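You operate a simulated robot arm through the tools that you are given. There is no shell and no other tool.

You are at the controls of a simulated two-armed robot. One attempt, no reset.

Task
Put the white bolt cap from the top of the toilet lid on the bare corner of the washer top. Pick up the striped tube with one hand, pass it to the other hand and put it on the chest top by the ironing board. Any order will do.

Only the result counts: the job must be done as asked and must still hold three seconds after the hand-in. Knocking over, shifting, dropping, spilling or breaking anything else fails it. Lids that push on must go on centred and level and be pressed home; caps that screw on are set level and turned clockwise until they are tight.

Robot
Two 7-joint arms with three-finger grippers on one trunk, on a base that moves. Base frame: it is fixed to the floor where the robot stands at the start and does not move with it; the origin is under the middle of the robot, x ahead of it, y to its left, z up. Readings come in mm, rad, newtons and seconds.
The left shoulder is at the start at [63, 154, 914], the right one opposite. With the tool pointing down near the work surface each hand reaches from about 100 to 620 mm from the robot's upright axis, wherever it stands, measured 20 degrees to its own side. Places, roughly: bare corner of the washer top (16x12 cm) [-2300, -600, 960]; bolt cap [-3500, -1750, 500]; chest top by the ironing board [-400, 1500, 700]; striped tube [-2250, -500, 1000]. Payload 2.69 kg a hand.
Tool frame (each hand has its own): the origin (TCP) lies between the finger pads and is the grasp point; the fingertips stand 29 mm ahead of it; z points along the fingers, y is the line along which they close. The gripper opens to 120 mm; its body begins 78 mm behind the TCP.
Orientation is that of the tool frame in the base frame, as a unit quaternion [w, x, y, z]. With the fingers straight down and closing along the base's y, the tool's x points along the base's -x, its y along +y and its z along -z.

Tools
- The arms move only by the tool drive_tool. It takes "left_rows", "right_rows" or both (then of equal length, played together; a hand with none holds still); each is a list of rows, each an object of numbers (a shift or turn left out is 0, a gripper value left out holds the last): "ax", "ay", "az": the turn, a rotation vector about the tool's x, y, z in units of 8 degrees (1.0 is 8 degrees); "tx", "ty", "tz": the shift along the tool's x, y, z in units of 40 mm (1.0 is 40 mm); "jaw": the finger opening in mm, from 0 to 120. In form: [{"ax": .., "ay": .., "az": .., "tx": .., "ty": .., "tz": .., "jaw": ..}, ...]. A call has 1 to 20 rows; each row shifts and turns the commanded pose from where the row before left it, along the tool's axes as they then stand. A call with a number of a shift or a turn outside -1 to 1 is refused whole. Each row takes 0.2 s and may step no farther than 50 mm and 0.15 rad from the row before; otherwise, or with a gripper value out of range, the whole call is refused. A pose out of reach is approached as far as the arm can. The call stops where the force on the tool passes 40 N (or 10 N more than at its start, if that is more) or the arm is blocked; 0.2 s more then pass. The fingers move at their own pace (about 136.2 mm/s each) and stop on an object; they squeeze with about 22 N. The grip force told is the motor's: it shows also when the fingers shut on nothing. Time passes only in rows, and 0.2 s behind the last, so rows that do not move let the fingers close. It gives the time, the measured TCP pose, the force on the tool (base axes), the opening and the grip force at its end, in the units of the frame above (readings bear some noise), with the torque about the TCP (base axes, N m) and any sound that the robot's microphone picked up.
- Cameras (640 x 400 px; columns grow to the right, rows downward): "scene" is now at [178.4, -13.7, 1048]; the picture's right is [-0.16, -0.99, 0.00], its down [-0.65, 0.11, -0.75] and it looks along [0.74, -0.12, -0.66] (base axes); focal length 235 px, centre (320, 200). "left" rides on the left gripper at [63, 0, -104] in its tool frame; the picture's right is [0.00, 1.00, 0.00], its down [-0.83, 0.00, -0.56] and it looks along [-0.56, 0.00, 0.83] (tool axes); focal length 275 px, centre (320, 200). "right" rides on the right gripper at [63, 0, -104] in its tool frame; the picture's right is [0.00, 1.00, 0.00], its down [-0.83, 0.00, -0.56] and it looks along [-0.56, 0.00, 0.83] (tool axes); focal length 275 px, centre (320, 200).
- get_image(camera): a new picture of that camera. It takes no simulated time.
- lift_body(by): moves the trunk up (or, below 0, down) by that many mm; the arms and the scene camera ride with it, the base frame stays. It gives what a move gives, with no picture.
- steer(legs): drives the robot by 1 to 6 legs, each [ahead, left, turn to the left] in mm, mm and rad, along the robot's own axes; the way and the turn of a leg run together, so that a leg with both is an arc; at most 1500 mm and 3.142 rad a leg. The arms and the cameras ride along, it lands a little off, and it stops where it bumps. It gives what a move gives.
- head_to(pan, tilt): turns the head with the scene camera to pan (to the left, within 1.396 rad either way) and tilt (down, from -0.506 to 1.204), counted from straight ahead of the robot (the tilt from the chest, where the trunk bows). It gives what a move gives.
- pixel_to_xyz(camera, pixels): for up to 12 pixels [column, row] of the newest picture of that camera ("zoom" is the newest enlarged one), the place [x, y, z] in the base frame of the surface seen there, good to about 3 mm. It takes no simulated time.
- close_up(camera, box): a new picture of the part [left, top, right, bottom] of that camera's present view, enlarged. It takes no simulated time.
- finish_job(): hands the job in; it is judged then, once.

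Leave the grippers open and the arms clear of the work at the hand-in unless told otherwise.

The tools are called after "Request:" as name(argument=value, ...) on one line, values as JSON. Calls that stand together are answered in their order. drive_tool: Moves the arms, as the interface text tells. Its arguments: {"type":"object","properties":{"left_rows":{"type":"array"},"right_rows":{"type":"array"}},"required":[]} The other tools are called the same way: lift_body (by) moves the trunk up or down; steer (legs) drives the base; head_to (pan, tilt) turns the head that bears the scene camera; get_image (camera) takes a picture; pixel_to_xyz (camera, pixels) gives the place of the surface under pixels of a picture; close_up (camera, box) takes an enlarged picture of a part of a camera's view; finish_job () hands the job in.

At the start:

```text
clock: 0.0
left_tcp_pos: [498.3, 260.1, 715.2]
left_tcp_rot: [-0.001, 0.0, 1.0, 0.0]
left_ft_force: [0.7, 0.3, 0.4]
left_ft_torque: [0.0, 0.02, 0.0]
left_gripper_width: 120.2
left_finger_force: 0.1
right_tcp_pos: [492.6, -257.9, 728.2]
right_tcp_rot: [0.001, 0.0, 1.0, 0.0]
right_ft_force: [-0.1, -0.3, -1.1]
right_ft_torque: [0.01, -0.01, 0.03]
right_gripper_width: 120.1
right_finger_force: 0.0
trunk travel left (down, up): [-285.0, 152.0]
robot x, y, heading: [-2.3, -5.4, -0.0]
head pan, tilt (commanded): [-0.166, 0.721]
```

scene: 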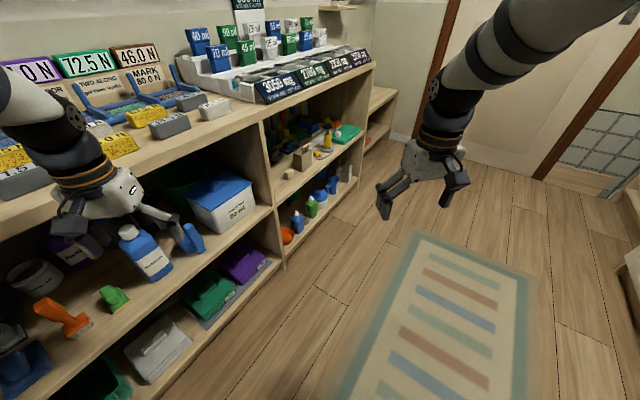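
right: 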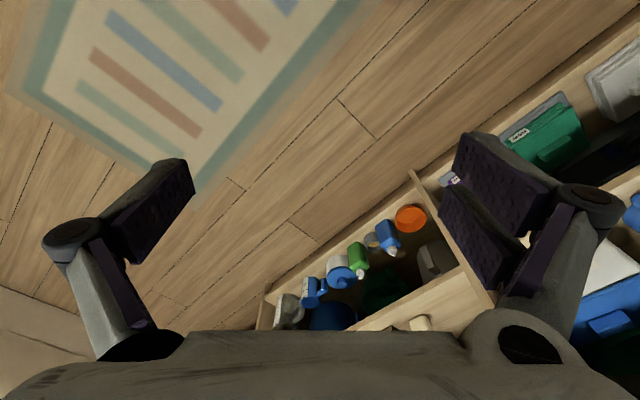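
left: 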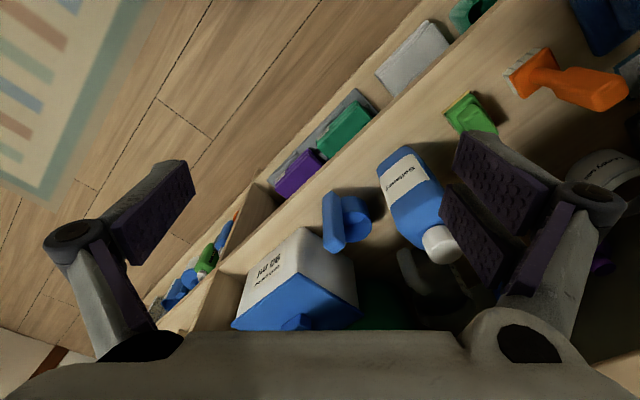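

I see a shelf unit close to the left arm, and the work is behind me. I'll turn the head first to look around before driving.

Request:
head_to(pan=-1.39, tilt=0.4)

```text
clock: 1.4
left_tcp_pos: [498.6, 259.0, 715.1]
left_tcp_rot: [0.0, 0.0, 1.0, 0.0]
left_ft_force: [-0.3, -0.9, 1.4]
left_ft_torque: [-0.01, 0.03, 0.0]
left_gripper_width: 119.8
left_finger_force: 0.0
right_tcp_pos: [492.6, -258.8, 726.4]
right_tcp_rot: [-0.001, 0.0, 1.0, 0.001]
right_ft_force: [-0.4, -0.6, 0.8]
right_ft_torque: [0.01, -0.01, -0.03]
right_gripper_width: 120.3
right_finger_force: 0.0
trunk travel left (down, up): [-285.0, 152.0]
robot x, y, heading: [2.8, -0.2, 0.005]
head pan, tilt (commanded): [-1.389, 0.4]
```

Taking a picture to the right.

Request:
get_image(camera="scene")

Request:
head_to(pan=1.39, tilt=0.4)

Request:
get_image(camera="scene")

```text
taken
```

scene: 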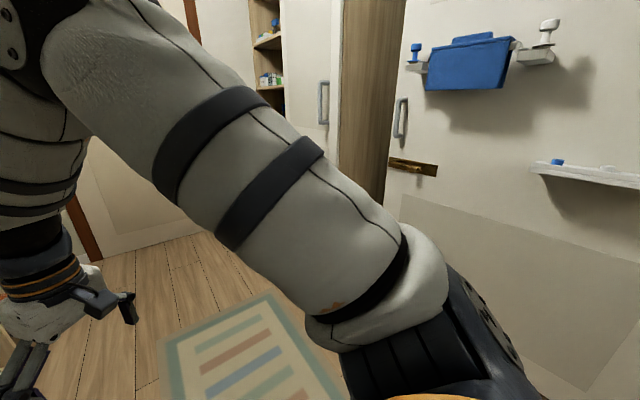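

```text
clock: 3.9
left_tcp_pos: [499.4, 259.9, 715.0]
left_tcp_rot: [-0.001, 0.0, 1.0, 0.0]
left_ft_force: [0.1, -0.2, 0.0]
left_ft_torque: [0.02, 0.02, 0.0]
left_gripper_width: 120.2
left_finger_force: 0.0
right_tcp_pos: [492.8, -257.7, 727.9]
right_tcp_rot: [0.0, -0.001, 1.0, 0.0]
right_ft_force: [0.2, -0.4, 0.9]
right_ft_torque: [-0.02, -0.01, -0.01]
right_gripper_width: 119.9
right_finger_force: 0.0
trunk travel left (down, up): [-285.0, 152.0]
robot x, y, heading: [1.8, 1.7, -0.001]
head pan, tilt (commanded): [1.389, 0.4]
```

```text
taken
```

scene: 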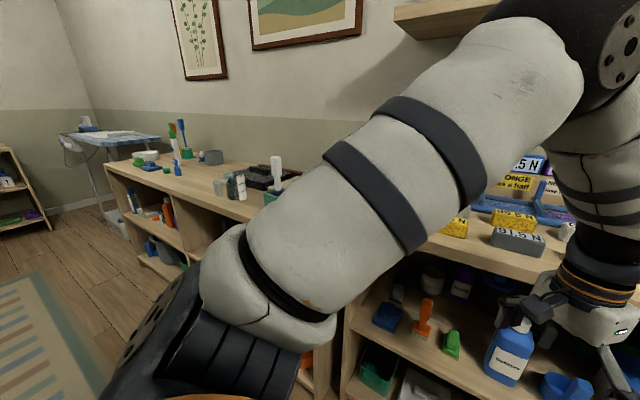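

I see to the left the chest running along the wall to the ironing board. I'll measure points in this picture to map the shelf edges.

Request:
pixel_to_xyz(camera="scene", pixels=[[110, 168], [200, 195], [150, 165], [240, 190], [100, 140], [20, 240], [60, 210], [130, 250], [480, 255], [420, 250], [510, 340], [30, 300]])

```text
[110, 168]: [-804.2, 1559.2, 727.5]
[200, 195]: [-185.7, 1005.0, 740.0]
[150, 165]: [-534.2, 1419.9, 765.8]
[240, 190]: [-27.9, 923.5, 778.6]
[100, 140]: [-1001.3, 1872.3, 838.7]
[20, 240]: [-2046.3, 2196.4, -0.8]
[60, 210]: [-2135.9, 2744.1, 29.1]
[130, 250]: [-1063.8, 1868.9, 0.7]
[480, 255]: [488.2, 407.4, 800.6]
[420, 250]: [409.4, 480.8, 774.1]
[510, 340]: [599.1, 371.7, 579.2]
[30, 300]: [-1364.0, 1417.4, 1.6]
```

The chest front runs diagonally. I'll look to the right again and measure to see how much room there is to turn.

Request:
head_to(pan=-1.39, tilt=0.5)

Request:
get_image(camera="scene")

Request:
pixel_to_xyz(camera="scene", pixels=[[560, 30], [600, 160], [600, 250], [480, 220], [400, 90], [360, 100], [320, 60], [250, 80], [270, 40], [480, 40], [560, 330], [150, 250]])

```text
clock: 6.3
left_tcp_pos: [498.1, 260.7, 715.1]
left_tcp_rot: [-0.001, 0.001, 1.0, -0.001]
left_ft_force: [-0.3, 0.4, -0.3]
left_ft_torque: [0.02, -0.02, -0.02]
left_gripper_width: 120.1
left_finger_force: 0.1
right_tcp_pos: [493.2, -258.6, 727.8]
right_tcp_rot: [0.0, 0.0, 1.0, 0.0]
right_ft_force: [-0.8, -0.3, 1.1]
right_ft_torque: [-0.01, -0.01, 0.0]
right_gripper_width: 120.0
right_finger_force: 0.0
trunk travel left (down, up): [-285.0, 152.0]
robot x, y, heading: [1.1, -1.4, 0.002]
head pan, tilt (commanded): [-1.389, 0.499]
```

```text
taken
```

scene: 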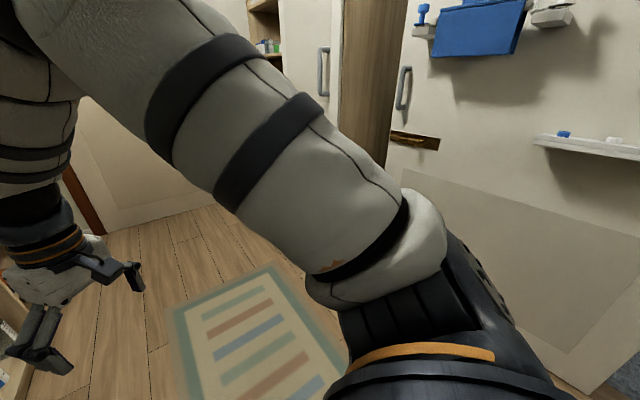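

```text
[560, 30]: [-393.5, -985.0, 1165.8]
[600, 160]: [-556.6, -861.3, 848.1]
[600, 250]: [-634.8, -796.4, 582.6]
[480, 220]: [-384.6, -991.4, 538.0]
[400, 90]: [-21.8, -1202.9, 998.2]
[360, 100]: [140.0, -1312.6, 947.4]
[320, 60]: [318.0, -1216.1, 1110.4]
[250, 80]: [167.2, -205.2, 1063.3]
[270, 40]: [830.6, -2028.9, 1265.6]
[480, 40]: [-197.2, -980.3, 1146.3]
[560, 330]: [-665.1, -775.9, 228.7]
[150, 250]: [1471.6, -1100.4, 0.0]
```

There's about 1.6 m between the chest front and the door panel on the right. I'll tuck both hands in towards the trunk and raise them before turning.

Request:
drive_tool(left_rows=[{"tx": 0.8, "tz": -0.5}, {"tx": 0.8, "tz": -0.5}, {"tx": 0.8, "tz": -0.5}, {"tx": 0.8, "tz": -0.5}, {"tx": 0.8, "tz": -0.5}, {"tx": 0.8, "tz": -0.5}], right_rows=[{"tx": 0.8, "tz": -0.5}, {"tx": 0.8, "tz": -0.5}, {"tx": 0.8, "tz": -0.5}, {"tx": 0.8, "tz": -0.5}, {"tx": 0.8, "tz": -0.5}, {"tx": 0.8, "tz": -0.5}])

Request:
head_to(pan=0, tilt=0.5)

Request:
get_image(camera="scene")

```text
clock: 7.7
left_tcp_pos: [370.4, 347.9, 782.7]
left_tcp_rot: [0.0, 0.0, 1.0, -0.001]
left_ft_force: [0.0, 0.3, 0.4]
left_ft_torque: [0.0, -0.02, 0.03]
left_gripper_width: 120.0
left_finger_force: 0.2
left hand out of reach, approached as far as the arm can: row 1, 2, 3, 4, 5, 6
right_tcp_pos: [371.9, -353.2, 798.0]
right_tcp_rot: [0.0, -0.001, 1.0, 0.0]
right_ft_force: [-0.1, -0.1, 0.0]
right_ft_torque: [-0.02, 0.02, 0.0]
right_gripper_width: 120.1
right_finger_force: 0.1
right hand out of reach, approached as far as the arm can: row 2, 3, 4, 5, 6
trunk travel left (down, up): [-285.0, 152.0]
robot x, y, heading: [0.5, -0.6, -0.005]
head pan, tilt (commanded): [-1.389, 0.499]
```

```text
clock: 9.2
left_tcp_pos: [370.9, 347.7, 782.8]
left_tcp_rot: [0.0, 0.0, 1.0, -0.001]
left_ft_force: [-0.5, 0.5, -0.1]
left_ft_torque: [0.0, -0.04, -0.02]
left_gripper_width: 120.2
left_finger_force: 0.1
right_tcp_pos: [373.3, -352.8, 797.9]
right_tcp_rot: [0.0, 0.0, 1.0, 0.001]
right_ft_force: [0.0, -1.1, 0.0]
right_ft_torque: [0.0, 0.02, 0.01]
right_gripper_width: 120.0
right_finger_force: 0.1
trunk travel left (down, up): [-285.0, 152.0]
robot x, y, heading: [-0.0, -2.8, -0.003]
head pan, tilt (commanded): [0.0, 0.499]
```

```text
taken
```

scene: 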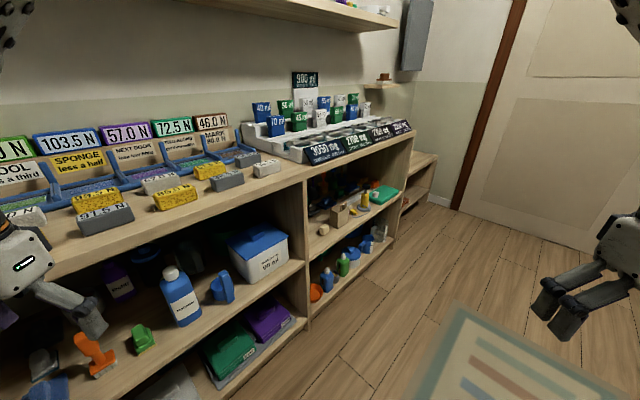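

I'll back up 300 mm, then turn left by a quarter and look.

Request:
steer(legs=[[-300, 0, 0]])

Request:
head_to(pan=1.39, tilt=0.4)

Request:
get_image(camera="scene")

```text
clock: 11.3
left_tcp_pos: [72.4, 347.8, 783.0]
left_tcp_rot: [0.0, 0.002, 1.0, -0.001]
left_ft_force: [-0.3, 0.3, -0.6]
left_ft_torque: [-0.01, -0.02, 0.04]
left_gripper_width: 120.1
left_finger_force: 0.1
right_tcp_pos: [73.0, -353.7, 797.9]
right_tcp_rot: [0.0, 0.001, 1.0, 0.001]
right_ft_force: [-0.2, -0.1, 0.3]
right_ft_torque: [0.0, -0.04, 0.0]
right_gripper_width: 119.9
right_finger_force: 0.1
trunk travel left (down, up): [-285.0, 152.0]
robot x, y, heading: [-297.7, 1.2, 0.002]
head pan, tilt (commanded): [0.0, 0.499]
```

```text
clock: 12.8
left_tcp_pos: [73.8, 348.1, 782.5]
left_tcp_rot: [-0.001, 0.001, 1.0, 0.0]
left_ft_force: [0.4, 0.3, 0.7]
left_ft_torque: [0.01, -0.03, -0.01]
left_gripper_width: 119.8
left_finger_force: 0.0
right_tcp_pos: [74.2, -354.9, 797.9]
right_tcp_rot: [0.0, 0.001, 1.0, 0.001]
right_ft_force: [-0.1, -0.1, 0.6]
right_ft_torque: [-0.02, -0.02, -0.02]
right_gripper_width: 120.0
right_finger_force: 0.1
trunk travel left (down, up): [-285.0, 152.0]
robot x, y, heading: [-302.2, 3.1, -0.001]
head pan, tilt (commanded): [1.389, 0.4]
```

```text
taken
```

scene: 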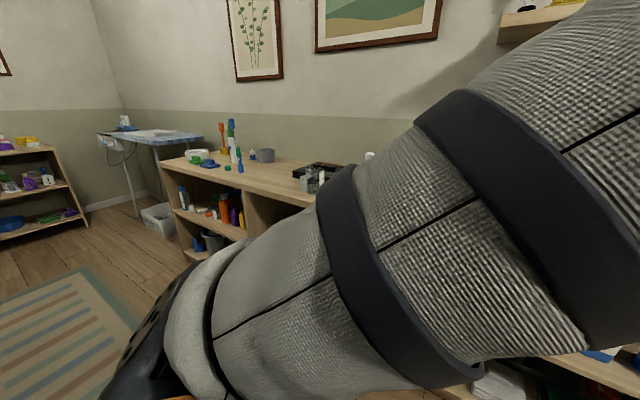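

The area to the left is clear. Now a left turn of 1.5 rad in place, and look again.

Request:
steer(legs=[[0, 0, 1.5]])

Request:
head_to(pan=0.7, tilt=0.3)

Request:
get_image(camera="scene")

```text
clock: 16.9
left_tcp_pos: [-617.3, 396.6, 782.8]
left_tcp_rot: [0.001, -0.679, 0.734, -0.001]
left_ft_force: [-0.6, -0.1, 0.2]
left_ft_torque: [-0.03, -0.01, 0.0]
left_gripper_width: 119.8
left_finger_force: 0.1
right_tcp_pos: [83.4, 344.4, 797.8]
right_tcp_rot: [-0.001, -0.678, 0.735, 0.0]
right_ft_force: [1.0, 0.6, -0.5]
right_ft_torque: [-0.02, 0.03, -0.01]
right_gripper_width: 120.3
right_finger_force: 0.1
trunk travel left (down, up): [-285.0, 152.0]
robot x, y, heading: [-298.4, -1.4, 1.491]
head pan, tilt (commanded): [1.389, 0.4]
```

```text
clock: 17.9
left_tcp_pos: [-615.6, 396.6, 783.1]
left_tcp_rot: [0.0, -0.679, 0.734, -0.001]
left_ft_force: [0.6, -0.3, -0.4]
left_ft_torque: [-0.02, 0.02, -0.01]
left_gripper_width: 120.0
left_finger_force: 0.0
right_tcp_pos: [83.5, 344.7, 797.9]
right_tcp_rot: [-0.001, -0.679, 0.734, 0.001]
right_ft_force: [0.4, 0.2, -0.3]
right_ft_torque: [-0.01, 0.04, 0.0]
right_gripper_width: 119.8
right_finger_force: 0.0
trunk travel left (down, up): [-285.0, 152.0]
robot x, y, heading: [-298.1, 2.6, 1.494]
head pan, tilt (commanded): [0.7, 0.3]
```

```text
taken
```

scene: 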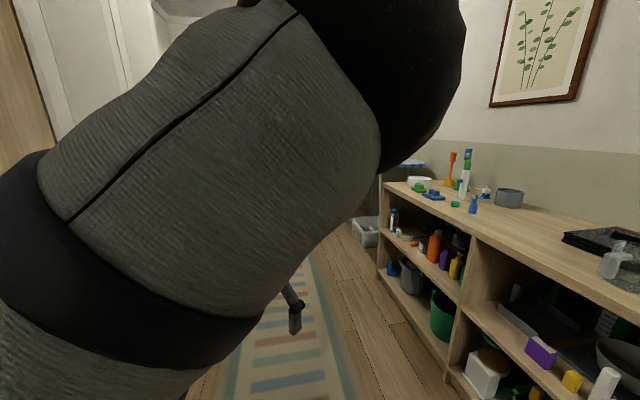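

The left arm blocks the view that way; I'll look straight ahead and right.

Request:
head_to(pan=0, tilt=0.3)

Request:
get_image(camera="scene")

Request:
head_to(pan=1.39, tilt=0.3)

Request:
get_image(camera="scene")

```text
clock: 19.0
left_tcp_pos: [-615.7, 397.1, 783.6]
left_tcp_rot: [0.001, -0.679, 0.734, 0.0]
left_ft_force: [-0.3, 0.7, -0.2]
left_ft_torque: [-0.02, -0.03, -0.01]
left_gripper_width: 120.0
left_finger_force: 0.1
right_tcp_pos: [82.1, 343.8, 798.1]
right_tcp_rot: [-0.001, -0.678, 0.735, 0.0]
right_ft_force: [0.6, 1.1, 0.0]
right_ft_torque: [-0.01, 0.02, 0.03]
right_gripper_width: 119.9
right_finger_force: 0.1
trunk travel left (down, up): [-285.0, 152.0]
robot x, y, heading: [-295.5, -0.7, 1.492]
head pan, tilt (commanded): [0.0, 0.3]
```

```text
taken
```

scene: 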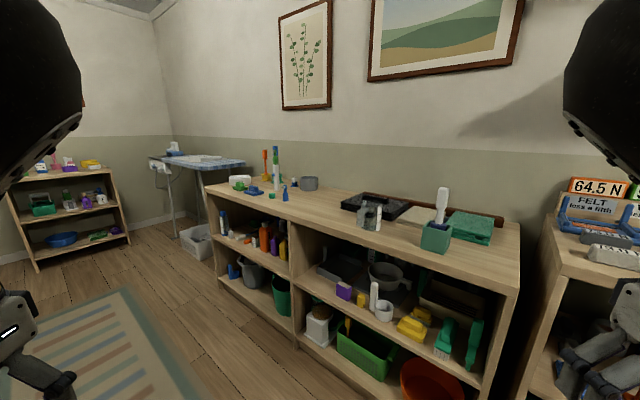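

```text
clock: 20.5
left_tcp_pos: [-616.6, 397.6, 783.3]
left_tcp_rot: [0.0, -0.679, 0.734, -0.001]
left_ft_force: [-0.1, 0.5, 0.5]
left_ft_torque: [0.02, 0.02, -0.04]
left_gripper_width: 120.1
left_finger_force: 0.0
right_tcp_pos: [82.1, 344.1, 798.5]
right_tcp_rot: [-0.001, -0.679, 0.734, 0.0]
right_ft_force: [0.2, -0.3, 0.7]
right_ft_torque: [-0.03, 0.02, -0.02]
right_gripper_width: 120.0
right_finger_force: 0.1
trunk travel left (down, up): [-285.0, 152.0]
robot x, y, heading: [-295.6, 4.8, 1.49]
head pan, tilt (commanded): [1.389, 0.3]
```

```text
taken
```

scene: 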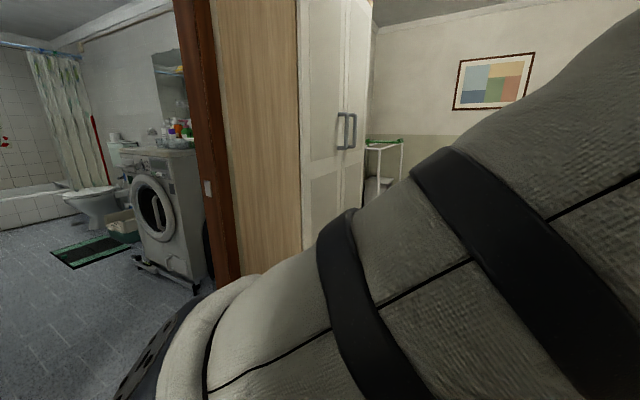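

I see the bathroom through a doorway on my left: washer at about (160, 200), toilet at (90, 200), brown door jamb at col 205. I'll measure these.

Request:
pixel_to_xyz(camera="scene", pixels=[[225, 270], [208, 200], [240, 200], [165, 155], [195, 152], [120, 152], [115, 190], [95, 190], [190, 270], [140, 262], [115, 250], [60, 230]])

Request:
close_up(camera="scene", box=[60, 90, 240, 300])

```text
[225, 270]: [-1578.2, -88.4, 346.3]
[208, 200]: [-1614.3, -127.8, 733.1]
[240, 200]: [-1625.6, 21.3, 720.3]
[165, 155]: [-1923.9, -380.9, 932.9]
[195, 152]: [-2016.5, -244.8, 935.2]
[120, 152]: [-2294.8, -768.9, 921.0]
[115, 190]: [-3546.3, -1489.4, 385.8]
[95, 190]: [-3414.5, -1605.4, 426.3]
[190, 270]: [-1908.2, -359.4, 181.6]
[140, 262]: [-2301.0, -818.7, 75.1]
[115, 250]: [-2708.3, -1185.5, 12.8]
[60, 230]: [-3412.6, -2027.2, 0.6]
```

```text
1.90 times, centred on (150, 195) of scene
```

zoom: 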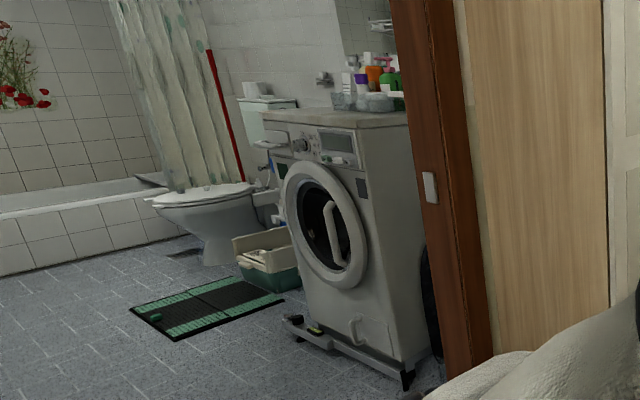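

The doorway opens towards the bathroom just before the washer. Before squeezing through, I'll measure where my left arm's outline is (pixels on the arm in this picture).

Request:
pixel_to_xyz(camera="scene", pixels=[[560, 150], [440, 200], [360, 230], [340, 290], [250, 300], [210, 310], [180, 330], [150, 360], [110, 395], [30, 180], [10, 300], [200, 130]])

Request:
steer(legs=[[0, 0, 1.2]])

Request:
head_to(pan=0.0, tilt=0.3)

Request:
get_image(camera="scene")

```text
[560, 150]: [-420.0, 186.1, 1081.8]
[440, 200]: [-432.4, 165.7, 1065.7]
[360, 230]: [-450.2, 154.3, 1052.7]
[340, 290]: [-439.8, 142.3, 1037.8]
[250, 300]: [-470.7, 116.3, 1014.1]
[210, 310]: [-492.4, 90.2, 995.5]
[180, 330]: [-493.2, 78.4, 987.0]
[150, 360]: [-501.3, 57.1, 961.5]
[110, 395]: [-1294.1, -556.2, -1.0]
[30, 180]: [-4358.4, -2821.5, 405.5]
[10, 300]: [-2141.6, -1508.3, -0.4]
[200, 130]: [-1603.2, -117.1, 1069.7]
```

```text
clock: 23.9
left_tcp_pos: [-784.4, -152.4, 782.4]
left_tcp_rot: [-0.002, 0.975, -0.224, 0.001]
left_ft_force: [0.1, 0.3, -0.3]
left_ft_torque: [0.0, -0.02, -0.02]
left_gripper_width: 119.8
left_finger_force: 0.0
right_tcp_pos: [-480.0, 481.4, 798.4]
right_tcp_rot: [0.001, 0.975, -0.223, 0.0]
right_ft_force: [0.3, 0.5, 0.7]
right_ft_torque: [-0.02, 0.0, -0.02]
right_gripper_width: 120.1
right_finger_force: 0.1
trunk travel left (down, up): [-285.0, 152.0]
robot x, y, heading: [-297.4, 2.9, 2.689]
head pan, tilt (commanded): [1.389, 0.3]
```

```text
clock: 25.4
left_tcp_pos: [-783.2, -151.8, 782.9]
left_tcp_rot: [-0.001, 0.975, -0.224, 0.0]
left_ft_force: [0.1, 0.4, 0.3]
left_ft_torque: [-0.02, -0.04, 0.01]
left_gripper_width: 120.0
left_finger_force: 0.0
right_tcp_pos: [-479.7, 481.3, 798.3]
right_tcp_rot: [0.001, 0.975, -0.224, 0.001]
right_ft_force: [-0.3, 0.1, -0.1]
right_ft_torque: [-0.01, -0.01, 0.0]
right_gripper_width: 120.1
right_finger_force: 0.0
trunk travel left (down, up): [-285.0, 152.0]
robot x, y, heading: [-298.6, 0.3, 2.687]
head pan, tilt (commanded): [0.0, 0.3]
```

```text
taken
```

scene: 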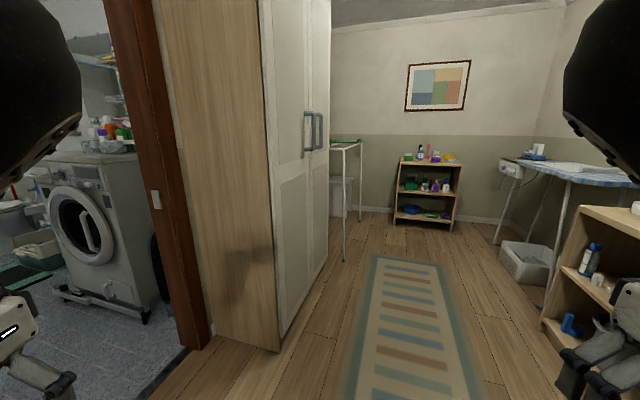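

The black elbows show at both picture edges. I'll measure them and the washer, wardrobe and jamb from here.

Request:
pixel_to_xyz(camera="scene", pixels=[[40, 60], [20, 160], [70, 110], [610, 100], [205, 345], [170, 250], [285, 330], [100, 155], [55, 160], [130, 145], [150, 310], [65, 295]])

Request:
head_to(pan=0.9, tilt=0.4)

Request:
get_image(camera="scene")

```text
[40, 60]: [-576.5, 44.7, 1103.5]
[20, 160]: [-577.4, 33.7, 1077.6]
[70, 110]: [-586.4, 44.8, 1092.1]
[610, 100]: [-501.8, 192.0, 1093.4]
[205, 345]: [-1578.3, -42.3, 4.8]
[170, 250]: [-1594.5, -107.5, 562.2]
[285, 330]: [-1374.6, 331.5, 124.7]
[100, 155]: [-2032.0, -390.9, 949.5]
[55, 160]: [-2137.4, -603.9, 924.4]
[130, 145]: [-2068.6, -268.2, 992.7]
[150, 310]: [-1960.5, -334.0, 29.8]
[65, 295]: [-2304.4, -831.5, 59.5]
```

```text
clock: 26.6
left_tcp_pos: [-784.8, -151.7, 782.1]
left_tcp_rot: [-0.001, 0.974, -0.225, 0.0]
left_ft_force: [-0.8, -0.1, -0.8]
left_ft_torque: [-0.03, 0.02, 0.0]
left_gripper_width: 119.9
left_finger_force: 0.1
right_tcp_pos: [-479.8, 481.5, 798.8]
right_tcp_rot: [0.001, 0.975, -0.224, 0.0]
right_ft_force: [-1.3, 0.8, -0.6]
right_ft_torque: [0.02, 0.0, 0.0]
right_gripper_width: 119.9
right_finger_force: 0.0
trunk travel left (down, up): [-285.0, 152.0]
robot x, y, heading: [-299.6, -1.4, 2.691]
head pan, tilt (commanded): [0.901, 0.4]
```

```text
taken
```

scene: 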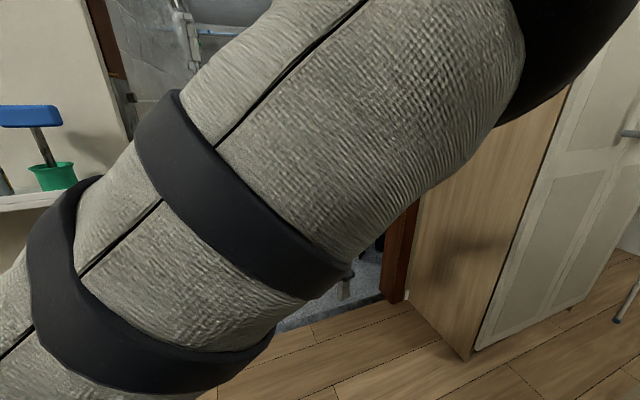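

I'll bring the hands inward (towards the midline) and forward a bit to be narrower for the doorway.

Request:
drive_tool(left_rows=[{"ty": -0.8, "tx": -0.5}, {"ty": -0.8, "tx": -0.5}, {"ty": -0.8, "tx": -0.5}, {"ty": -0.8, "tx": -0.5}, {"ty": -0.8, "tx": -0.5}], right_rows=[{"ty": 0.8, "tx": -0.5}, {"ty": 0.8, "tx": -0.5}, {"ty": 0.8, "tx": -0.5}, {"ty": 0.8, "tx": -0.5}, {"ty": 0.8, "tx": -0.5}])

```text
clock: 27.9
left_tcp_pos: [-831.7, 25.3, 770.4]
left_tcp_rot: [-0.001, 0.975, -0.222, 0.0]
left_ft_force: [0.1, -0.4, 0.0]
left_ft_torque: [0.0, 0.02, 0.01]
left_gripper_width: 119.7
left_finger_force: 0.1
left hand out of reach, approached as far as the arm can: row 1, 2, 3
right_tcp_pos: [-649.4, 414.3, 786.6]
right_tcp_rot: [0.0, 0.974, -0.225, 0.0]
right_ft_force: [0.4, 0.0, 0.3]
right_ft_torque: [-0.01, -0.02, 0.0]
right_gripper_width: 119.9
right_finger_force: 0.1
right hand out of reach, approached as far as the arm can: row 1, 2, 3
trunk travel left (down, up): [-285.0, 152.0]
robot x, y, heading: [-299.2, -2.4, 2.693]
head pan, tilt (commanded): [0.901, 0.4]
```

Hands are now about ±215 mm off the midline. Turning left 1.28 rad to face the doorway straight on, and look.

Request:
steer(legs=[[0, 0, 1.28]])

Request:
head_to(pan=0.0, tilt=0.45)

Request:
get_image(camera="scene")

```text
clock: 31.4
left_tcp_pos: [-468.7, -507.7, 768.9]
left_tcp_rot: [-0.001, 0.912, 0.409, 0.0]
left_ft_force: [-0.3, -0.1, 0.5]
left_ft_torque: [0.05, 0.03, 0.0]
left_gripper_width: 119.8
left_finger_force: 0.1
right_tcp_pos: [-791.4, -223.8, 786.0]
right_tcp_rot: [0.0, 0.913, 0.408, 0.0]
right_ft_force: [0.2, 0.1, 0.4]
right_ft_torque: [0.0, 0.0, 0.0]
right_gripper_width: 119.9
right_finger_force: 0.2
trunk travel left (down, up): [-285.0, 152.0]
robot x, y, heading: [-298.8, 1.6, -2.297]
head pan, tilt (commanded): [0.901, 0.4]
```

```text
clock: 32.6
left_tcp_pos: [-467.6, -507.6, 770.4]
left_tcp_rot: [-0.001, 0.913, 0.409, -0.001]
left_ft_force: [0.1, 0.2, -0.1]
left_ft_torque: [0.0, 0.01, -0.02]
left_gripper_width: 120.1
left_finger_force: 0.0
right_tcp_pos: [-791.6, -223.2, 784.5]
right_tcp_rot: [0.001, 0.913, 0.409, 0.001]
right_ft_force: [-0.6, 0.1, 0.1]
right_ft_torque: [0.01, 0.0, 0.0]
right_gripper_width: 119.9
right_finger_force: 0.0
trunk travel left (down, up): [-285.0, 152.0]
robot x, y, heading: [-298.8, 2.7, -2.296]
head pan, tilt (commanded): [0.0, 0.45]
```

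```text
taken
```

scene: 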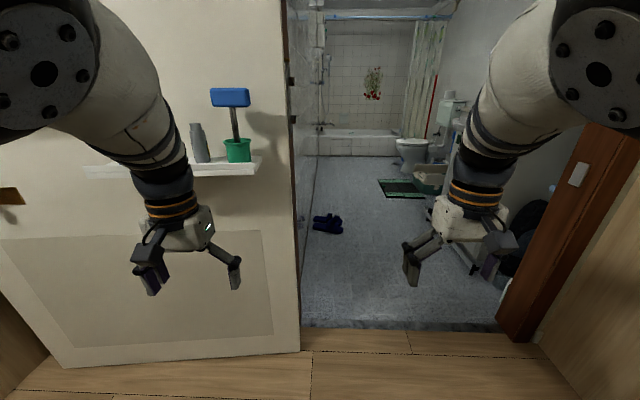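

I see the doorway: left bound the open door leaf edge at col 298, right bound the brown jamb at col 500–600. Measuring these, plus the toilet, mat, slippers and washer.

Request:
pixel_to_xyz(camera="scene", pixels=[[303, 340], [298, 200], [497, 322], [530, 342], [302, 300], [310, 220], [327, 222], [405, 190], [385, 182], [480, 270], [412, 142], [430, 180]])

Request:
close_up(camera="scene", box=[290, 60, 530, 340])

```text
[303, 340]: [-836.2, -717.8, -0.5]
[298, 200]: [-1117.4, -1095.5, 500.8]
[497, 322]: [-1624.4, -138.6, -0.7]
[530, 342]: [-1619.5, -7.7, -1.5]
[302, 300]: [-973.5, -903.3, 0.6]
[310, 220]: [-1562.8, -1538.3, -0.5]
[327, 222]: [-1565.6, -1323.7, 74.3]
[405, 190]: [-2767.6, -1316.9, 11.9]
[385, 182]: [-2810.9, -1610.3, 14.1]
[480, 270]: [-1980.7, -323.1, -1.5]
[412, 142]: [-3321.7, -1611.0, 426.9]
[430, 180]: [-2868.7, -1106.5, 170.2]
```

```text
1.43 times, centred on (410, 200) of scene
```

zoom: 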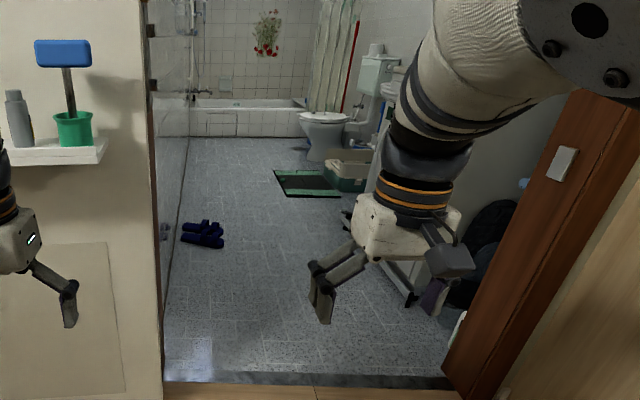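

Doorway is ~970 mm wide; its centre lies about 400 mm to my right. I'll shift right 400 mm (with a tiny heading trim), then check again.

Request:
steer(legs=[[0, -400, -0.022]])

Request:
get_image(camera="scene")

```text
clock: 36.2
left_tcp_pos: [-770.6, -238.7, 769.0]
left_tcp_rot: [0.0, 0.918, 0.397, -0.001]
left_ft_force: [-0.3, 0.5, -0.2]
left_ft_torque: [-0.01, -0.02, 0.01]
left_gripper_width: 119.9
left_finger_force: 0.1
right_tcp_pos: [-1087.0, 54.9, 784.8]
right_tcp_rot: [0.001, 0.918, 0.396, 0.001]
right_ft_force: [-1.1, -0.9, 0.4]
right_ft_torque: [-0.02, 0.0, -0.02]
right_gripper_width: 120.1
right_finger_force: 0.1
trunk travel left (down, up): [-285.0, 152.0]
robot x, y, heading: [-588.2, 262.8, -2.33]
head pan, tilt (commanded): [0.0, 0.45]
```

```text
taken
```

scene: 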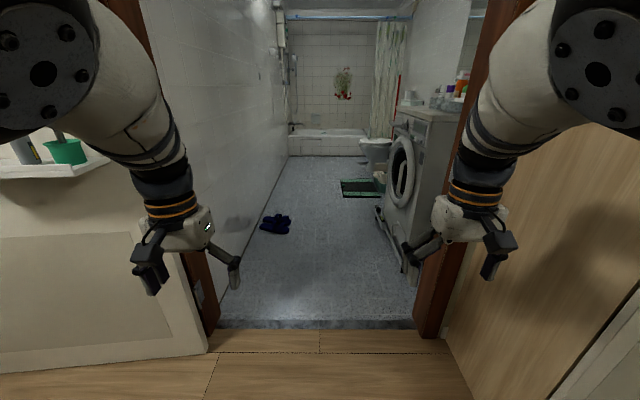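

Now the doorway is right ahead between cols 215 and 415. Measuring its edges and the objects inside once more.

Request:
pixel_to_xyz(camera="scene", pixels=[[216, 325], [416, 325], [203, 345], [288, 225], [262, 222], [340, 182], [344, 196], [380, 195], [330, 154], [360, 140], [376, 208], [400, 270]])

Request:
close_up(camera="scene", box=[250, 70, 490, 290])

```text
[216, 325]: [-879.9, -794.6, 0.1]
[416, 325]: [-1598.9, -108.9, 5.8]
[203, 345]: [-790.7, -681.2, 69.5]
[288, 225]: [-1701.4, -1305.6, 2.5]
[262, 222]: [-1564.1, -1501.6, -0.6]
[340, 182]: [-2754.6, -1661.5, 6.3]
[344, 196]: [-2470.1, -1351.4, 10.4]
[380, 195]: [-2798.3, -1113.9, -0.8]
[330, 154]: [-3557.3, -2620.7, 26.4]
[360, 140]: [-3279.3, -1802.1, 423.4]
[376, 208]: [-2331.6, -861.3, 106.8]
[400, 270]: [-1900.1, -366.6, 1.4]
```

```text
1.82 times, centred on (370, 180) of scene
```

zoom: 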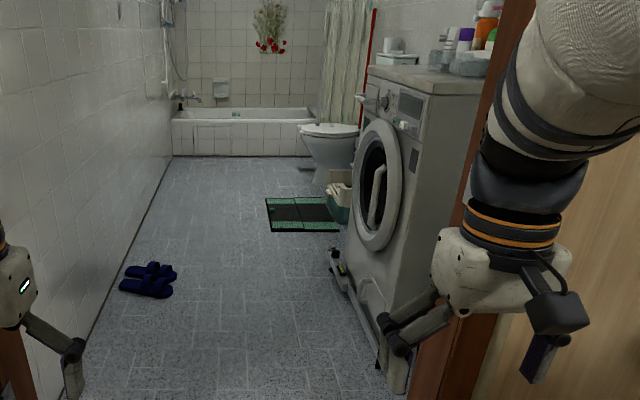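

Before going in I want to know how wide my base is; tilting the head down to look.

Request:
head_to(pan=0.0, tilt=1.2)

Request:
get_image(camera="scene")

```text
clock: 37.3
left_tcp_pos: [-768.1, -238.0, 769.6]
left_tcp_rot: [-0.002, 0.918, 0.397, 0.002]
left_ft_force: [-0.9, 0.0, -0.6]
left_ft_torque: [-0.01, -0.02, -0.03]
left_gripper_width: 120.0
left_finger_force: 0.1
right_tcp_pos: [-1085.1, 54.4, 785.5]
right_tcp_rot: [0.001, 0.918, 0.396, 0.0]
right_ft_force: [-0.2, -0.2, 0.5]
right_ft_torque: [0.0, 0.0, -0.01]
right_gripper_width: 119.9
right_finger_force: 0.1
trunk travel left (down, up): [-285.0, 152.0]
robot x, y, heading: [-585.4, 264.4, -2.329]
head pan, tilt (commanded): [0.0, 1.201]
```

```text
taken
```

scene: 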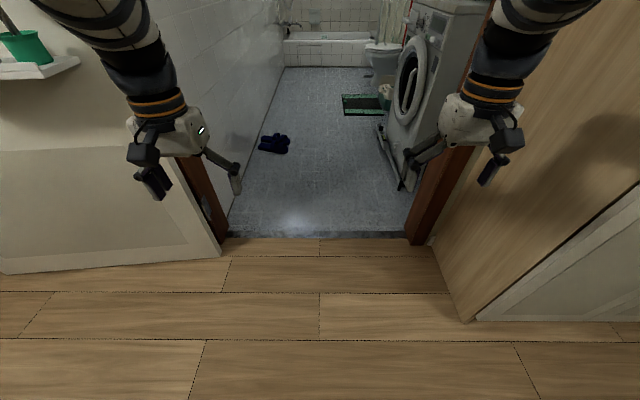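

The base isn't visible. I'll check how near the lowest visible floor point is.

Request:
pixel_to_xyz(camera="scene", pixels=[[320, 398], [10, 398], [630, 398], [150, 185], [238, 190], [490, 180], [402, 180], [465, 320]])

```text
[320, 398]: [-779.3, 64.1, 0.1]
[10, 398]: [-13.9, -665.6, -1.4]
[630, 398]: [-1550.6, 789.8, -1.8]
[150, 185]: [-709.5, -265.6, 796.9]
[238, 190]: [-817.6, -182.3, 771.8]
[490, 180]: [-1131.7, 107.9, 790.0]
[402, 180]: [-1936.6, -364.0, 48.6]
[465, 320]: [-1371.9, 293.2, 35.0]
```

The base reaches less than ~280 mm from its centre; hands ±310 mm. Driving straight through the doorway 1350 mm.

Request:
steer(legs=[[1350, 0, 0.01]])

Request:
head_to(pan=0.0, tilt=0.6)

Request:
get_image(camera="scene")

```text
clock: 44.0
left_tcp_pos: [-1690.1, -1219.1, 769.6]
left_tcp_rot: [-0.002, 0.917, 0.398, 0.0]
left_ft_force: [-0.7, -0.3, -0.2]
left_ft_torque: [0.0, 0.01, 0.0]
left_gripper_width: 119.6
left_finger_force: 0.0
right_tcp_pos: [-2007.6, -927.2, 785.5]
right_tcp_rot: [0.001, 0.917, 0.398, 0.0]
right_ft_force: [0.2, 0.2, 0.3]
right_ft_torque: [0.0, 0.02, -0.02]
right_gripper_width: 120.0
right_finger_force: 0.1
trunk travel left (down, up): [-285.0, 152.0]
robot x, y, heading: [-1506.5, -712.4, -2.324]
head pan, tilt (commanded): [0.0, 1.201]
```

```text
clock: 45.0
left_tcp_pos: [-1688.2, -1218.2, 768.7]
left_tcp_rot: [-0.001, 0.917, 0.398, 0.0]
left_ft_force: [1.0, 0.4, 0.4]
left_ft_torque: [-0.04, 0.0, 0.01]
left_gripper_width: 119.9
left_finger_force: 0.1
right_tcp_pos: [-2007.1, -927.0, 785.7]
right_tcp_rot: [0.001, 0.917, 0.398, 0.0]
right_ft_force: [0.1, 0.4, 0.9]
right_ft_torque: [-0.01, 0.01, -0.01]
right_gripper_width: 119.8
right_finger_force: 0.1
trunk travel left (down, up): [-285.0, 152.0]
robot x, y, heading: [-1505.9, -710.9, -2.325]
head pan, tilt (commanded): [0.0, 0.6]
```

```text
taken
```

scene: 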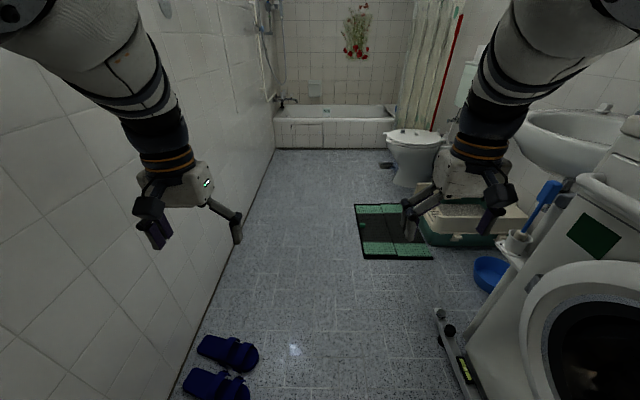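

Inside now. I see slippers at (225, 365), the washer trolley's rail at (445, 330), mat at (395, 230), litter box at (470, 225), basin at (575, 130), toilet at (415, 150). Measuring.

Request:
pixel_to_xyz(camera="scene", pixels=[[258, 355], [250, 395], [440, 312], [465, 392], [363, 258], [354, 205], [425, 240], [520, 130], [392, 133], [388, 162], [415, 135], [330, 149]])

Request:
close_up(camera="scene", box=[340, 60, 500, 200])

```text
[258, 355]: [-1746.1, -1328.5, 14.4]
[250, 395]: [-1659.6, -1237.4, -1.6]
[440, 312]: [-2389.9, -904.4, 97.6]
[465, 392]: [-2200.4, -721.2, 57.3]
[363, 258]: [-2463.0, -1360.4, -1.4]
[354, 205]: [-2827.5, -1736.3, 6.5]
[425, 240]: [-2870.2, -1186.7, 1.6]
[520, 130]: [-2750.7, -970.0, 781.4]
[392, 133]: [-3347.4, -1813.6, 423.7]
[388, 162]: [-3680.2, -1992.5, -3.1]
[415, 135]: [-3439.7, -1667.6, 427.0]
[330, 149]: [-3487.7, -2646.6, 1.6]
```

```text
2.86 times, centred on (420, 130) of scene
```

zoom: 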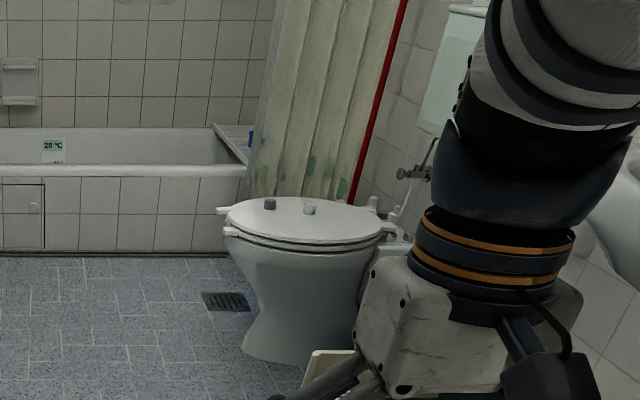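

On the lid I see two caps: a grey one at zoom (270, 203) and a white one at zoom (309, 209). Measuring those.

Request:
pixel_to_xyz(camera="zoom", pixels=[[270, 200], [270, 207], [310, 206], [309, 213], [330, 225], [228, 222], [225, 210], [300, 240], [380, 225]])

```text
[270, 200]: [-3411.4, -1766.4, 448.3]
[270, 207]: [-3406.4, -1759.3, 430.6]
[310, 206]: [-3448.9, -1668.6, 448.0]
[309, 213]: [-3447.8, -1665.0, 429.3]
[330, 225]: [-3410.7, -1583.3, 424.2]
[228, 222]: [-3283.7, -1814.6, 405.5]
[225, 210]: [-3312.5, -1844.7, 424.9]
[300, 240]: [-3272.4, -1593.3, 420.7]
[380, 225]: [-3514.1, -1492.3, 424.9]
```

Also checking where the shower curtain and red pole hang, to know turning room.

Request:
pixel_to_xyz(camera="zoom", pixels=[[260, 150], [340, 180], [375, 120], [395, 40], [240, 165], [455, 60], [412, 172], [372, 203], [600, 220]])

Request:
steer(legs=[[0, -80, 0.005], [950, 0, 0], [0, 140, 0], [1000, 0, 0]])

Request:
get_image(camera="scene")

```text
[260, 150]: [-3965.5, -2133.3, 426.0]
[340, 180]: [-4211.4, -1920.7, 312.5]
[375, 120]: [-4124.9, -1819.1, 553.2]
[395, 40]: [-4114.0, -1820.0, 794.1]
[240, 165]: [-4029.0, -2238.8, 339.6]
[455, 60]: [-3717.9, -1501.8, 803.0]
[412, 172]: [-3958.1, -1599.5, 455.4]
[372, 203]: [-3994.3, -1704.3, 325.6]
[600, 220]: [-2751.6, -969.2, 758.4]
```

```text
clock: 57.0
left_tcp_pos: [-2948.9, -2711.0, 768.8]
left_tcp_rot: [-0.002, 0.912, 0.41, 0.0]
left_ft_force: [0.3, 0.3, -0.1]
left_ft_torque: [0.03, -0.03, -0.01]
left_gripper_width: 120.4
left_finger_force: 0.1
right_tcp_pos: [-3274.4, -2426.9, 785.3]
right_tcp_rot: [0.001, 0.913, 0.409, 0.001]
right_ft_force: [-0.1, -1.1, -0.3]
right_ft_torque: [-0.03, -0.02, 0.01]
right_gripper_width: 120.0
right_finger_force: 0.0
trunk travel left (down, up): [-285.0, 152.0]
robot x, y, heading: [-2780.8, -2204.8, -2.299]
head pan, tilt (commanded): [0.0, 0.6]
```

```text
taken
```

scene: 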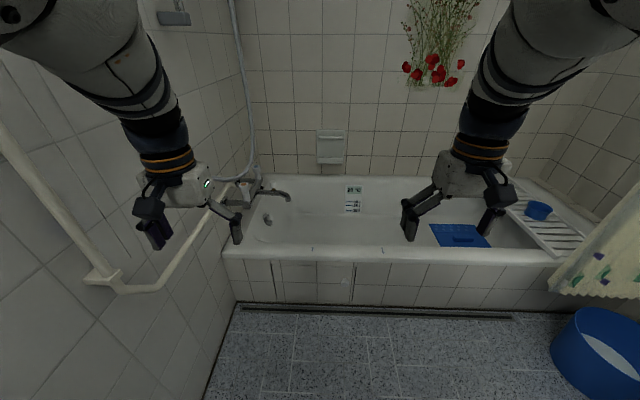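

I'm in front of the tub with clear floor. Turning right ~1.59 rad to face the toilet side.

Request:
steer(legs=[[0, 0, -1.591]])

Request:
get_image(camera="scene")

```text
clock: 61.3
left_tcp_pos: [-3287.0, -2029.4, 769.5]
left_tcp_rot: [0.0, 0.933, -0.36, 0.001]
left_ft_force: [-0.6, 0.8, -0.2]
left_ft_torque: [0.0, -0.03, 0.03]
left_gripper_width: 119.7
left_finger_force: 0.1
right_tcp_pos: [-2999.8, -1707.3, 786.3]
right_tcp_rot: [0.001, 0.933, -0.361, -0.001]
right_ft_force: [-0.1, -0.1, -0.4]
right_ft_torque: [0.02, -0.02, 0.01]
right_gripper_width: 120.1
right_finger_force: 0.2
trunk travel left (down, up): [-285.0, 152.0]
robot x, y, heading: [-2781.3, -2204.7, 2.4]
head pan, tilt (commanded): [0.0, 0.6]
```

```text
taken
```

scene: 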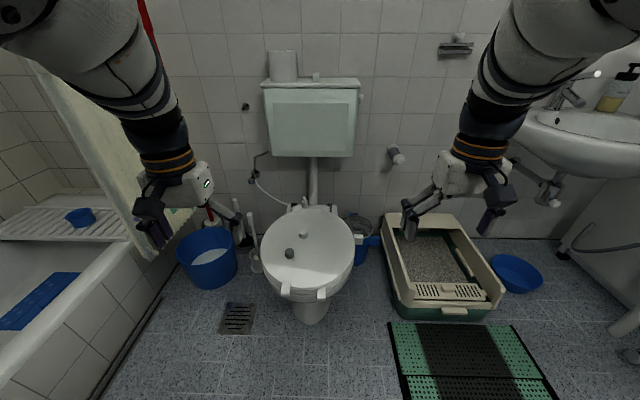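

Nice view: grey cap at (289, 252), white cap at (303, 233) on the lid. A close-up and measurements.

Request:
close_up(camera="scene", box=[250, 190, 370, 310])

Request:
pixel_to_xyz(camera="scene", pixels=[[303, 232], [289, 251], [283, 291], [322, 293], [302, 270], [260, 245], [352, 245], [310, 320], [390, 325], [405, 310], [230, 270], [237, 320]])

```text
3.33 times, centred on (310, 250) of scene
```

zoom: 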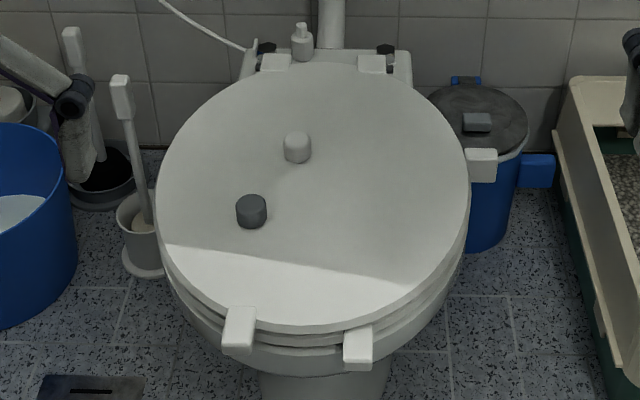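

```text
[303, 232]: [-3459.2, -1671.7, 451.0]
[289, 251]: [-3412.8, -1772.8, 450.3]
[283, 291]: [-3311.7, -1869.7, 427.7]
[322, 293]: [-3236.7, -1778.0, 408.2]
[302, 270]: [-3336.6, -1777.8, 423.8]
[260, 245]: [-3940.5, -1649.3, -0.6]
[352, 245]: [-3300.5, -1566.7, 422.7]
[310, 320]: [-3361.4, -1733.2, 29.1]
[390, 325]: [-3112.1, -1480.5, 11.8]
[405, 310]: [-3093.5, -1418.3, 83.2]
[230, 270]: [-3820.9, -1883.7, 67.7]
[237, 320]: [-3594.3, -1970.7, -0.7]
```

White cap at about [-3459, -1672], top z≈451. I need heights of things on the left of the toilet (brush handles, bucket) since the left hand will pass there when lowering.

Request:
pixel_to_xyz(camera="zoom", pixels=[[297, 136], [297, 158], [284, 145], [310, 145], [120, 80], [75, 35], [70, 170], [30, 130], [300, 30], [480, 120], [252, 200], [535, 165]])

Request:
pixel_to_xyz(camera="scene", pixels=[[247, 215], [233, 205], [185, 240], [235, 240], [205, 235], [165, 235], [100, 230], [140, 200], [312, 95], [312, 130], [395, 215], [440, 215]])

```text
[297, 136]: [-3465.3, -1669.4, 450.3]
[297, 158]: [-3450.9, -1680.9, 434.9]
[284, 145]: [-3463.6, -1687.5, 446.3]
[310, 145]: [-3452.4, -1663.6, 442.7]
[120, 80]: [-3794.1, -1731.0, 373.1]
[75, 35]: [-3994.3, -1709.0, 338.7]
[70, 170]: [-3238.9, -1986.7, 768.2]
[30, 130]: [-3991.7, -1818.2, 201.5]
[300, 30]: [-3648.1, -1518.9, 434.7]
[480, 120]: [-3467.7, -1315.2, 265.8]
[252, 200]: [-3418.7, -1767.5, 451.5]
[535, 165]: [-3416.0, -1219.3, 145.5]
```

```text
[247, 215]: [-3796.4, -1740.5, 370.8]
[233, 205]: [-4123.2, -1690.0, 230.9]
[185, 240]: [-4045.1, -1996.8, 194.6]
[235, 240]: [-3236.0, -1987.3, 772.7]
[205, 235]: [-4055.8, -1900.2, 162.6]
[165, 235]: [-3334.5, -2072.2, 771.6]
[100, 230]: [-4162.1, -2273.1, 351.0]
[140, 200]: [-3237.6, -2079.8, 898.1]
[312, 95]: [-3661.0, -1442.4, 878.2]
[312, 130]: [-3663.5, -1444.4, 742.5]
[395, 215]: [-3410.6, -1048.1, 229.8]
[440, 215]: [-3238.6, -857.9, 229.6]
```

Everything near there is below 380 mm except the lid, so lowering is safe. Strafe left 210 mm, then ahead 335 mm, to bring the right hand over the cap.

Request:
steer(legs=[[0, 210, -0.007], [335, 0, 0]])

Request:
get_image(camera="scene")

Request:
get_image(camera="right")

```text
clock: 65.3
left_tcp_pos: [-3669.3, -1952.1, 769.7]
left_tcp_rot: [0.0, 0.931, -0.366, 0.0]
left_ft_force: [0.3, 0.4, 0.5]
left_ft_torque: [-0.01, -0.02, -0.01]
left_gripper_width: 119.8
left_finger_force: 0.1
right_tcp_pos: [-3380.0, -1635.2, 785.9]
right_tcp_rot: [0.0, 0.931, -0.366, 0.0]
right_ft_force: [0.1, 0.5, -0.3]
right_ft_torque: [0.0, -0.02, 0.01]
right_gripper_width: 119.9
right_finger_force: 0.1
trunk travel left (down, up): [-285.0, 152.0]
robot x, y, heading: [-3167.8, -2132.1, 2.389]
head pan, tilt (commanded): [0.0, 0.6]
```

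```text
taken
```

scene: 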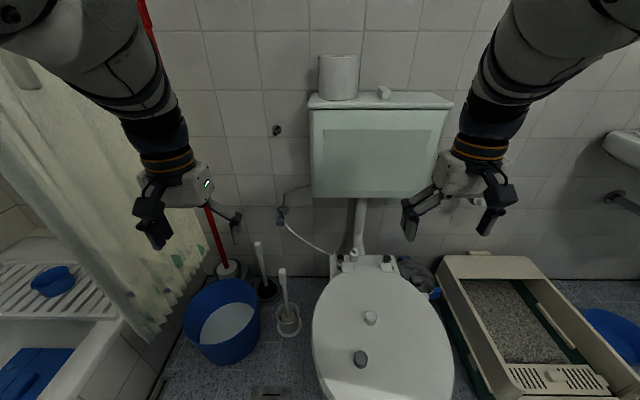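

```text
taken
```

right: 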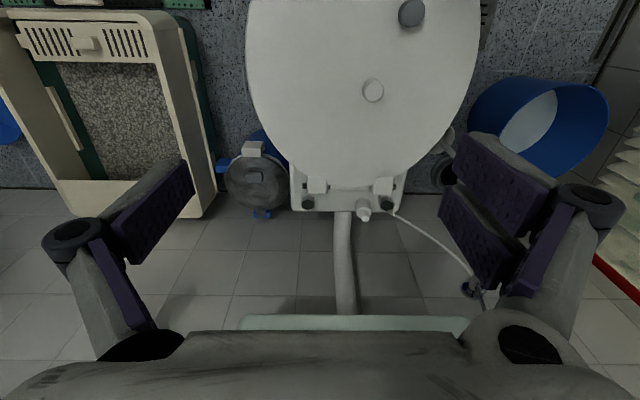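

The white cap shows at (370, 317) in the scene and (373, 90) in the right wrist picture. Measuring it in both.

Request:
pixel_to_xyz(camera="right", pixels=[[373, 90], [363, 90], [383, 90], [373, 80], [373, 99], [345, 90], [410, 14]])

Request:
close_up(camera="scene", box=[330, 290, 410, 340])

Request:
pixel_to_xyz(camera="scene", pixels=[[370, 315], [364, 318], [376, 318], [370, 322], [390, 330]])

```text
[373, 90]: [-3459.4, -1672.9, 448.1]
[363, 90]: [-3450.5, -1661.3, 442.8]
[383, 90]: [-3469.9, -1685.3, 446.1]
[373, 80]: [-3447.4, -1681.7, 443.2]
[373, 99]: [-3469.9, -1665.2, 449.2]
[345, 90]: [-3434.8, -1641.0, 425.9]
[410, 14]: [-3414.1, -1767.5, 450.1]
```

```text
8.00 times, centred on (370, 315) of scene
```

zoom: 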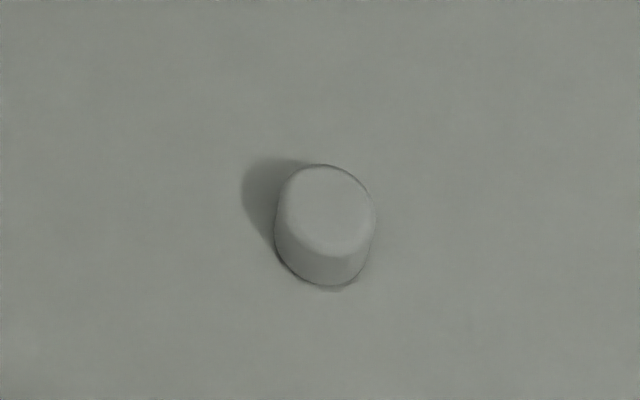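

```text
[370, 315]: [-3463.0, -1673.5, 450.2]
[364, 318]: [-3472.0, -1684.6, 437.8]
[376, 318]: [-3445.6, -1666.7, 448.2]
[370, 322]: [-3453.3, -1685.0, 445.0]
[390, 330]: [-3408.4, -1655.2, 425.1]
```

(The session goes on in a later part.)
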